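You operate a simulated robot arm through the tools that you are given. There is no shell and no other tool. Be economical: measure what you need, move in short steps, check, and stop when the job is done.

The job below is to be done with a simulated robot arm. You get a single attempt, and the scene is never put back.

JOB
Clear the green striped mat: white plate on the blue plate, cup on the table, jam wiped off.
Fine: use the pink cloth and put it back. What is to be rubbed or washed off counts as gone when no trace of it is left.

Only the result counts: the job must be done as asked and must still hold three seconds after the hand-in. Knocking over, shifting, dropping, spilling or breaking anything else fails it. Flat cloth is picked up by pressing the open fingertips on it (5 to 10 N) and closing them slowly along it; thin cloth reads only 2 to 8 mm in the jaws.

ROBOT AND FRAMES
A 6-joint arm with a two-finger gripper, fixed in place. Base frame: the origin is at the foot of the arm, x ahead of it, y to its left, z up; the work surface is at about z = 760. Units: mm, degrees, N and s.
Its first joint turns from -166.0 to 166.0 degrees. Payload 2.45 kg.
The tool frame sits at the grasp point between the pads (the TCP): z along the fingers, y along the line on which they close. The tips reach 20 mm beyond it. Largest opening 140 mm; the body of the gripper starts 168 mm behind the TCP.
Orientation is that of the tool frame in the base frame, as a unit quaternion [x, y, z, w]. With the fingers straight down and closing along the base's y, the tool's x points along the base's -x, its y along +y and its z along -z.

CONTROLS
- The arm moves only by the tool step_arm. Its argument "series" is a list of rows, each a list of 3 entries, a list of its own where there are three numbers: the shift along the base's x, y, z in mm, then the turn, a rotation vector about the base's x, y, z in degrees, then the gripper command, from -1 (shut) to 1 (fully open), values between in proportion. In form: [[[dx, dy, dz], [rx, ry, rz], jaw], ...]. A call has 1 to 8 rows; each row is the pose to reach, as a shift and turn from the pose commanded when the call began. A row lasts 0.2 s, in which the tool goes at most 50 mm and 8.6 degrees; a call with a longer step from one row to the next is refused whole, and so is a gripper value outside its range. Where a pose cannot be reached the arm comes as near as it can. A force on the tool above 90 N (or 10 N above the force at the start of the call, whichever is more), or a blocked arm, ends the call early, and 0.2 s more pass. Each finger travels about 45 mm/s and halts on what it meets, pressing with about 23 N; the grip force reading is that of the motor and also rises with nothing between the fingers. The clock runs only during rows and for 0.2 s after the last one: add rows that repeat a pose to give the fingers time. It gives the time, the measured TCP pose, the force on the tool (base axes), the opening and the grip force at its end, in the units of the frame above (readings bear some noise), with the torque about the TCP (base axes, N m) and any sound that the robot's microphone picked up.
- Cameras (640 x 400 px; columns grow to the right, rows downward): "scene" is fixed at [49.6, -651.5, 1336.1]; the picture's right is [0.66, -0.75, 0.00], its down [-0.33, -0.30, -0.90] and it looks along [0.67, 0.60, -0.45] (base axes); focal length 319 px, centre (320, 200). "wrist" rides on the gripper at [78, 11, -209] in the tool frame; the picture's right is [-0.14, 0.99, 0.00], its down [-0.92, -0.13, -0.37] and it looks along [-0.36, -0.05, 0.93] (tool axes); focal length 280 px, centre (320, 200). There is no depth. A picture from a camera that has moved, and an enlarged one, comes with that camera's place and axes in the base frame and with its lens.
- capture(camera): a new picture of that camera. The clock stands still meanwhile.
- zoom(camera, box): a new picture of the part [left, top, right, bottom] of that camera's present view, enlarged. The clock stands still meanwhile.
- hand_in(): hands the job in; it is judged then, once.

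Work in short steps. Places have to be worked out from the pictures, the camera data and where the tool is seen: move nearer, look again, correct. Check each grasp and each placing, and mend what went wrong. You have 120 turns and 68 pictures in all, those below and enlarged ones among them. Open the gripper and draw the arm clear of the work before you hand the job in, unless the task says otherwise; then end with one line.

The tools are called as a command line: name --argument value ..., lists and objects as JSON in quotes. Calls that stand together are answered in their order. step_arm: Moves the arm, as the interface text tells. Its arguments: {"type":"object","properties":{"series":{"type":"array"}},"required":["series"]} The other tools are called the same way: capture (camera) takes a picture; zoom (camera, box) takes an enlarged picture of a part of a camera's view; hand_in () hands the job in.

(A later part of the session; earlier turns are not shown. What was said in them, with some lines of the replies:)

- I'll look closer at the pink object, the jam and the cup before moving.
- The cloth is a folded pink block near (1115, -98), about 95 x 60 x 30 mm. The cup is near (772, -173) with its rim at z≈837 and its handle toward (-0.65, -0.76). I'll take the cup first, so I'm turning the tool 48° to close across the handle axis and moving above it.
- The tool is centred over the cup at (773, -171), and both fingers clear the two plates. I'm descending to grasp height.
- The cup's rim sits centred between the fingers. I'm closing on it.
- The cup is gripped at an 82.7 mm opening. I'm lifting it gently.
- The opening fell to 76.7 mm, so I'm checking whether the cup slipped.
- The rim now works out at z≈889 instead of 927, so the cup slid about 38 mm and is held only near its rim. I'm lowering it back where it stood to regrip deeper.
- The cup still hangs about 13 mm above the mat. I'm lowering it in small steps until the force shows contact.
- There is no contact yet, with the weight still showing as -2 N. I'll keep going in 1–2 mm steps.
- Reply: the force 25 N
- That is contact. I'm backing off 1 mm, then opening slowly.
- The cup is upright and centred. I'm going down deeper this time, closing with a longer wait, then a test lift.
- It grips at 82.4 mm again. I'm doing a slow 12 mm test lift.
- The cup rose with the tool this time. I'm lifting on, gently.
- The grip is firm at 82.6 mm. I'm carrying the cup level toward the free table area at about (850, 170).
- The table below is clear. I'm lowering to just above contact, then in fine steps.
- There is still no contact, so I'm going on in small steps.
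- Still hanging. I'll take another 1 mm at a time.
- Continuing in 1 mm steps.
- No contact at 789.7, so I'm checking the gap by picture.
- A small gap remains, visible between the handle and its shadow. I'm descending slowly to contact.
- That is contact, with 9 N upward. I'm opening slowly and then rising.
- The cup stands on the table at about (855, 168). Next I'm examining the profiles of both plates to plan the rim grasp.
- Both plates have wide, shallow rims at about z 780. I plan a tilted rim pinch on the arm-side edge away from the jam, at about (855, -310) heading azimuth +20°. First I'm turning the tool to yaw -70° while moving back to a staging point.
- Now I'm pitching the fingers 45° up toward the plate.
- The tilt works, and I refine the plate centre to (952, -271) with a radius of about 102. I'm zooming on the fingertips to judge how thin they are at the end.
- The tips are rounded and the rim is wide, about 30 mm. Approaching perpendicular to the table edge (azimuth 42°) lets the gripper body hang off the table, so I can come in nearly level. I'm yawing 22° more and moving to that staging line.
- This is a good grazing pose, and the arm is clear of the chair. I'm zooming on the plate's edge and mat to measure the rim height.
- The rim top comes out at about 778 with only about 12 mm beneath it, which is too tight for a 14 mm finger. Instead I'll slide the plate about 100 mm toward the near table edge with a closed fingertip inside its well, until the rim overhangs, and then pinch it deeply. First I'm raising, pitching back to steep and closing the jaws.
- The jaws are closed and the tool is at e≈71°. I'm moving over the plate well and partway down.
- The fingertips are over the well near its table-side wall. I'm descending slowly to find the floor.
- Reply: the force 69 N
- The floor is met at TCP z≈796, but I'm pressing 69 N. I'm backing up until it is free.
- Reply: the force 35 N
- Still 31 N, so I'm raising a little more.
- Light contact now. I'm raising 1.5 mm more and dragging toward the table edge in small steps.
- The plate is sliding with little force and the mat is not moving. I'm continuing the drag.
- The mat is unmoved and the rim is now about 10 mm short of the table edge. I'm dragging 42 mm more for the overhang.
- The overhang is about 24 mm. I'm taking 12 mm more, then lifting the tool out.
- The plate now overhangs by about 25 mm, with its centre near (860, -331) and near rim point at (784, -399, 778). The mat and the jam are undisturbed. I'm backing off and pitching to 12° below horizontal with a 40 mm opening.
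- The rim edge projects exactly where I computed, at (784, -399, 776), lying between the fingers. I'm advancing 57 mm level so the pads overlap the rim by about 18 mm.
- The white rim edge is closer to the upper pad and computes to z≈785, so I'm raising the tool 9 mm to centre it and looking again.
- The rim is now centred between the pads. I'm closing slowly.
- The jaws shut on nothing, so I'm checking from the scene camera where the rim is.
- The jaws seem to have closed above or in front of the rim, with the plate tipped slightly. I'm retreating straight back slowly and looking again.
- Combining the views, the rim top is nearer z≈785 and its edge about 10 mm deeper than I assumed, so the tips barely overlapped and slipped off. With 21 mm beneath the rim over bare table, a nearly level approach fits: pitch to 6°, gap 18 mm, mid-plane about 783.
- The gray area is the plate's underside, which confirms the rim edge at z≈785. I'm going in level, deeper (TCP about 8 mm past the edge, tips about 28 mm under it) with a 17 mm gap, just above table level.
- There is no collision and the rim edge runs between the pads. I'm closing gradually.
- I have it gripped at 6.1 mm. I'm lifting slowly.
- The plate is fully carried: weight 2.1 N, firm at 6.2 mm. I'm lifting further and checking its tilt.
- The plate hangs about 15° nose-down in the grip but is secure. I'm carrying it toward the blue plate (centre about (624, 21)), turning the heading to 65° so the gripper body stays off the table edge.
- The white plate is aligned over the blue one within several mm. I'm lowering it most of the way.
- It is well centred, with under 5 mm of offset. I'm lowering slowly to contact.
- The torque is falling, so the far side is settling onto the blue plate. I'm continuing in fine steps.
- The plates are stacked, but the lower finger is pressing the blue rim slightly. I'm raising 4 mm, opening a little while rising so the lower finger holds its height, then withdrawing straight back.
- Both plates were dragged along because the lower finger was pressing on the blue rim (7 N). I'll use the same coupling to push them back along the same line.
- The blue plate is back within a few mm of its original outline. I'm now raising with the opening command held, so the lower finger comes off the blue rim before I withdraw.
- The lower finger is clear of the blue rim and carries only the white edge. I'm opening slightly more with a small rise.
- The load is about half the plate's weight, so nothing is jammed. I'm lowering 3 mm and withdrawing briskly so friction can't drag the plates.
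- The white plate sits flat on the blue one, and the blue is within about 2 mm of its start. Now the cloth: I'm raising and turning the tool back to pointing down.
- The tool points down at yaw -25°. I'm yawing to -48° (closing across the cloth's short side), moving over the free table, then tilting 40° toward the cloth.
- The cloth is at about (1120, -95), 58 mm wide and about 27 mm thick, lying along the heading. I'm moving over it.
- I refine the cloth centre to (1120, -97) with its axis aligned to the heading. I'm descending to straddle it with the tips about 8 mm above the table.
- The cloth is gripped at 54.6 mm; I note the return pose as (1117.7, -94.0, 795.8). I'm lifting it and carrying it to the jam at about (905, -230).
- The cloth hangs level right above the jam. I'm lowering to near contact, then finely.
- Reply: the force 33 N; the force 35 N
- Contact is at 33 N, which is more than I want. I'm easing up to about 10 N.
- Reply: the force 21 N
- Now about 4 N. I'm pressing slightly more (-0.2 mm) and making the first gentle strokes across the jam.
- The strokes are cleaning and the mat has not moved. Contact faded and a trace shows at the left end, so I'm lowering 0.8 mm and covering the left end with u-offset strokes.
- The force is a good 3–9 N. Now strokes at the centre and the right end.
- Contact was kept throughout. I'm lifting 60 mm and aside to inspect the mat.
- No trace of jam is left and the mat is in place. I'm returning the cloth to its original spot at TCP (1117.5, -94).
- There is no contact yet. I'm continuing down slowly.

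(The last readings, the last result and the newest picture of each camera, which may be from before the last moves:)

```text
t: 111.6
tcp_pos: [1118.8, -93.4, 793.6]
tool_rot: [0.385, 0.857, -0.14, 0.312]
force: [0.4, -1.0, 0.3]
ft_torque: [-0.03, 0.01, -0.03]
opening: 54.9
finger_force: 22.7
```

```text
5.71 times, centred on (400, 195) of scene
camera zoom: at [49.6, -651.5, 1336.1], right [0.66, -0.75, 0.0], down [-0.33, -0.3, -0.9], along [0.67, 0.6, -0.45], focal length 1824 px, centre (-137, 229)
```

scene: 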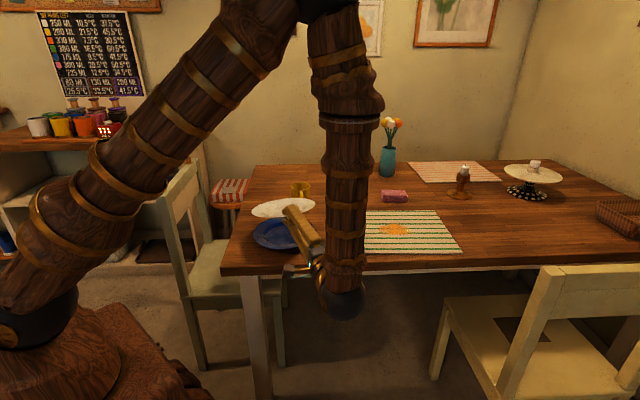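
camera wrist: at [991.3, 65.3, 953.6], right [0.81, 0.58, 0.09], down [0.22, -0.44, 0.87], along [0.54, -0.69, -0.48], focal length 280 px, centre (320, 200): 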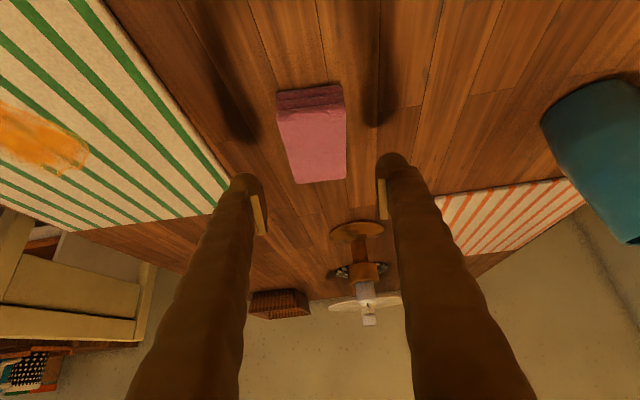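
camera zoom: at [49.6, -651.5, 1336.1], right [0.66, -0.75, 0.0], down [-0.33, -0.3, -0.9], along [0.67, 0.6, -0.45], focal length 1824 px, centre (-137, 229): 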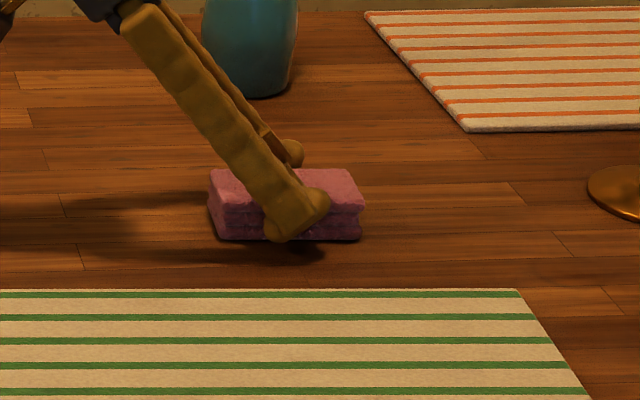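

It matches the pick-up picture within 2 mm, hovering about 2 mm up. I'm lowering a touch more, then opening slowly and rising.

step_arm --series '[[[0, 0, -0.7], [0, 0, 0], -1], [[0, 0, -1.2], [0, 0, 0], -1], [[0, 0, -1.2], [0, 0, 0], -0.15], [[0, 0, -1.2], [0, 0, 0], 0], [[0, 0, -1.2], [0, 0, 0], 0.15], [[0, 0, -1.2], [0, 0, 0], 0.3], [[0, 0, 5], [0, 0, 0], 0.3], [[0, 0, 25], [0, 0, 0], 0.3]]'

step_arm --series '[[[0, 0, 35], [0, 0, 0], 0.3], [[-15, 10, 75], [0, 0, 0], 0.3], [[-50, 25, 100], [0, 0, 0], 0.3], [[-90, 45, 125], [0, 0, 0], 0.3], [[-130, 65, 150], [0, 0, 0], 0.3], [[-160, 90, 170], [0, 0, 0], 0.3]]'

capture --camera "scene"

zoom --camera "scene" --box '[320, 150, 480, 250]'

```text
t: 113.4
tcp_pos: [1117.2, -93.5, 817.1]
tool_rot: [0.384, 0.858, -0.139, 0.311]
force: [0.7, 0.0, -0.7]
ft_torque: [-0.03, 0.0, 0.03]
opening: 91.0
finger_force: 0.2
```

```text
refused: row 4 steps farther than a row can; nothing moved
```

```text
5 pictures are left
```

scene: 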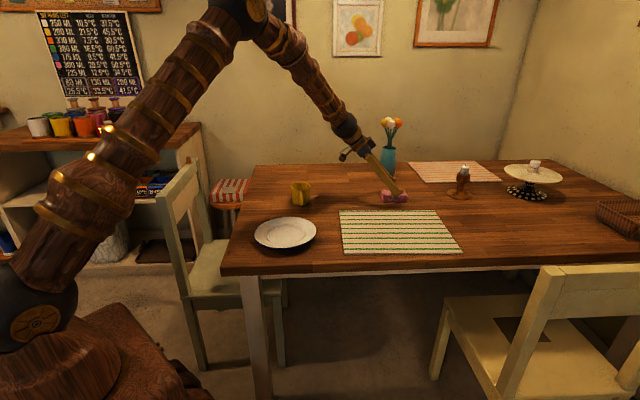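

```text
4.00 times, centred on (400, 200) of scene
camera zoom: at [49.6, -651.5, 1336.1], right [0.66, -0.75, 0.0], down [-0.33, -0.3, -0.9], along [0.67, 0.6, -0.45], focal length 1277 px, centre (0, 200)
```

zoom: 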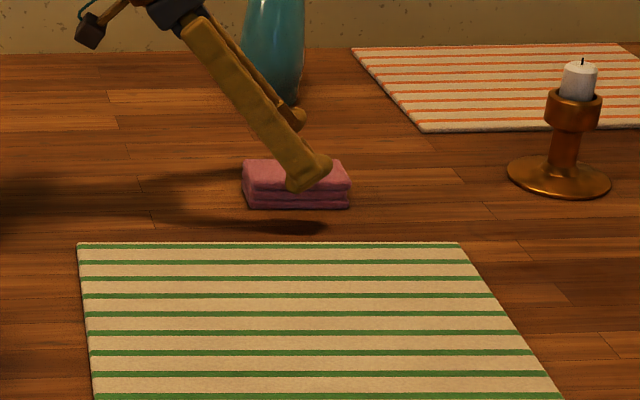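

The cloth is exactly at its original pixels and the mat is clean. I'm withdrawing the arm in smaller steps.

step_arm --series '[[[0, 0, 30], [0, 0, 0], 0.3], [[0, 0, 65], [0, 0, 0], 0.3], [[-15, 5, 95], [0, 0, 0], 0.3], [[-45, 10, 120], [0, 0, 0], 0.3], [[-80, 10, 140], [0, 0, 0], 0.3], [[-120, 10, 160], [0, 0, 0], 0.3], [[-155, 10, 180], [0, 0, 0], 0.3], [[-155, 10, 180], [0, 0, 0], 0.3]]'

zoom --camera "scene" --box '[240, 160, 440, 270]'

```text
t: 115.2
tcp_pos: [960.7, -83.9, 997.7]
tool_rot: [0.385, 0.858, -0.139, 0.311]
force: [0.0, 0.2, 0.4]
ft_torque: [-0.02, -0.02, -0.03]
opening: 90.9
finger_force: 0.2
```

```text
3.20 times, centred on (340, 215) of scene
camera zoom: at [49.6, -651.5, 1336.1], right [0.66, -0.75, 0.0], down [-0.33, -0.3, -0.9], along [0.67, 0.6, -0.45], focal length 1022 px, centre (256, 152)
```

zoom: 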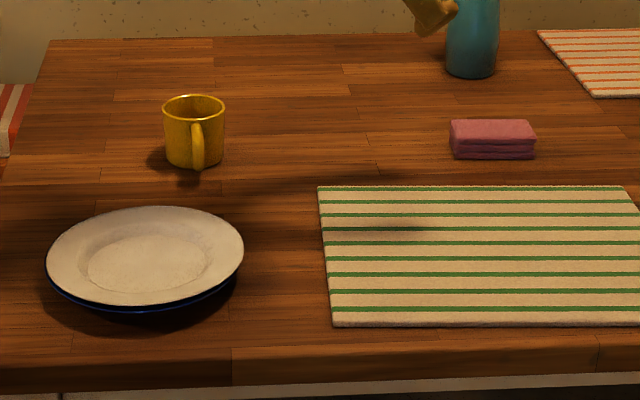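

Everything is in place: cup upright on the table, white plate on the blue one, mat clean and cloth back. The gripper is open and clear, so I'm handing in.

hand_in

```text
The job is handed in.
```

I cleared the mat and handed the job in: the white plate is on the blue plate, the cup stands upright on the table, and no jam shows in the last pictures. The pink cloth is back where it was. While I was setting the white plate down, the blue plate got dragged about 70 mm; I pushed it back to within about 2 mm of where it started.
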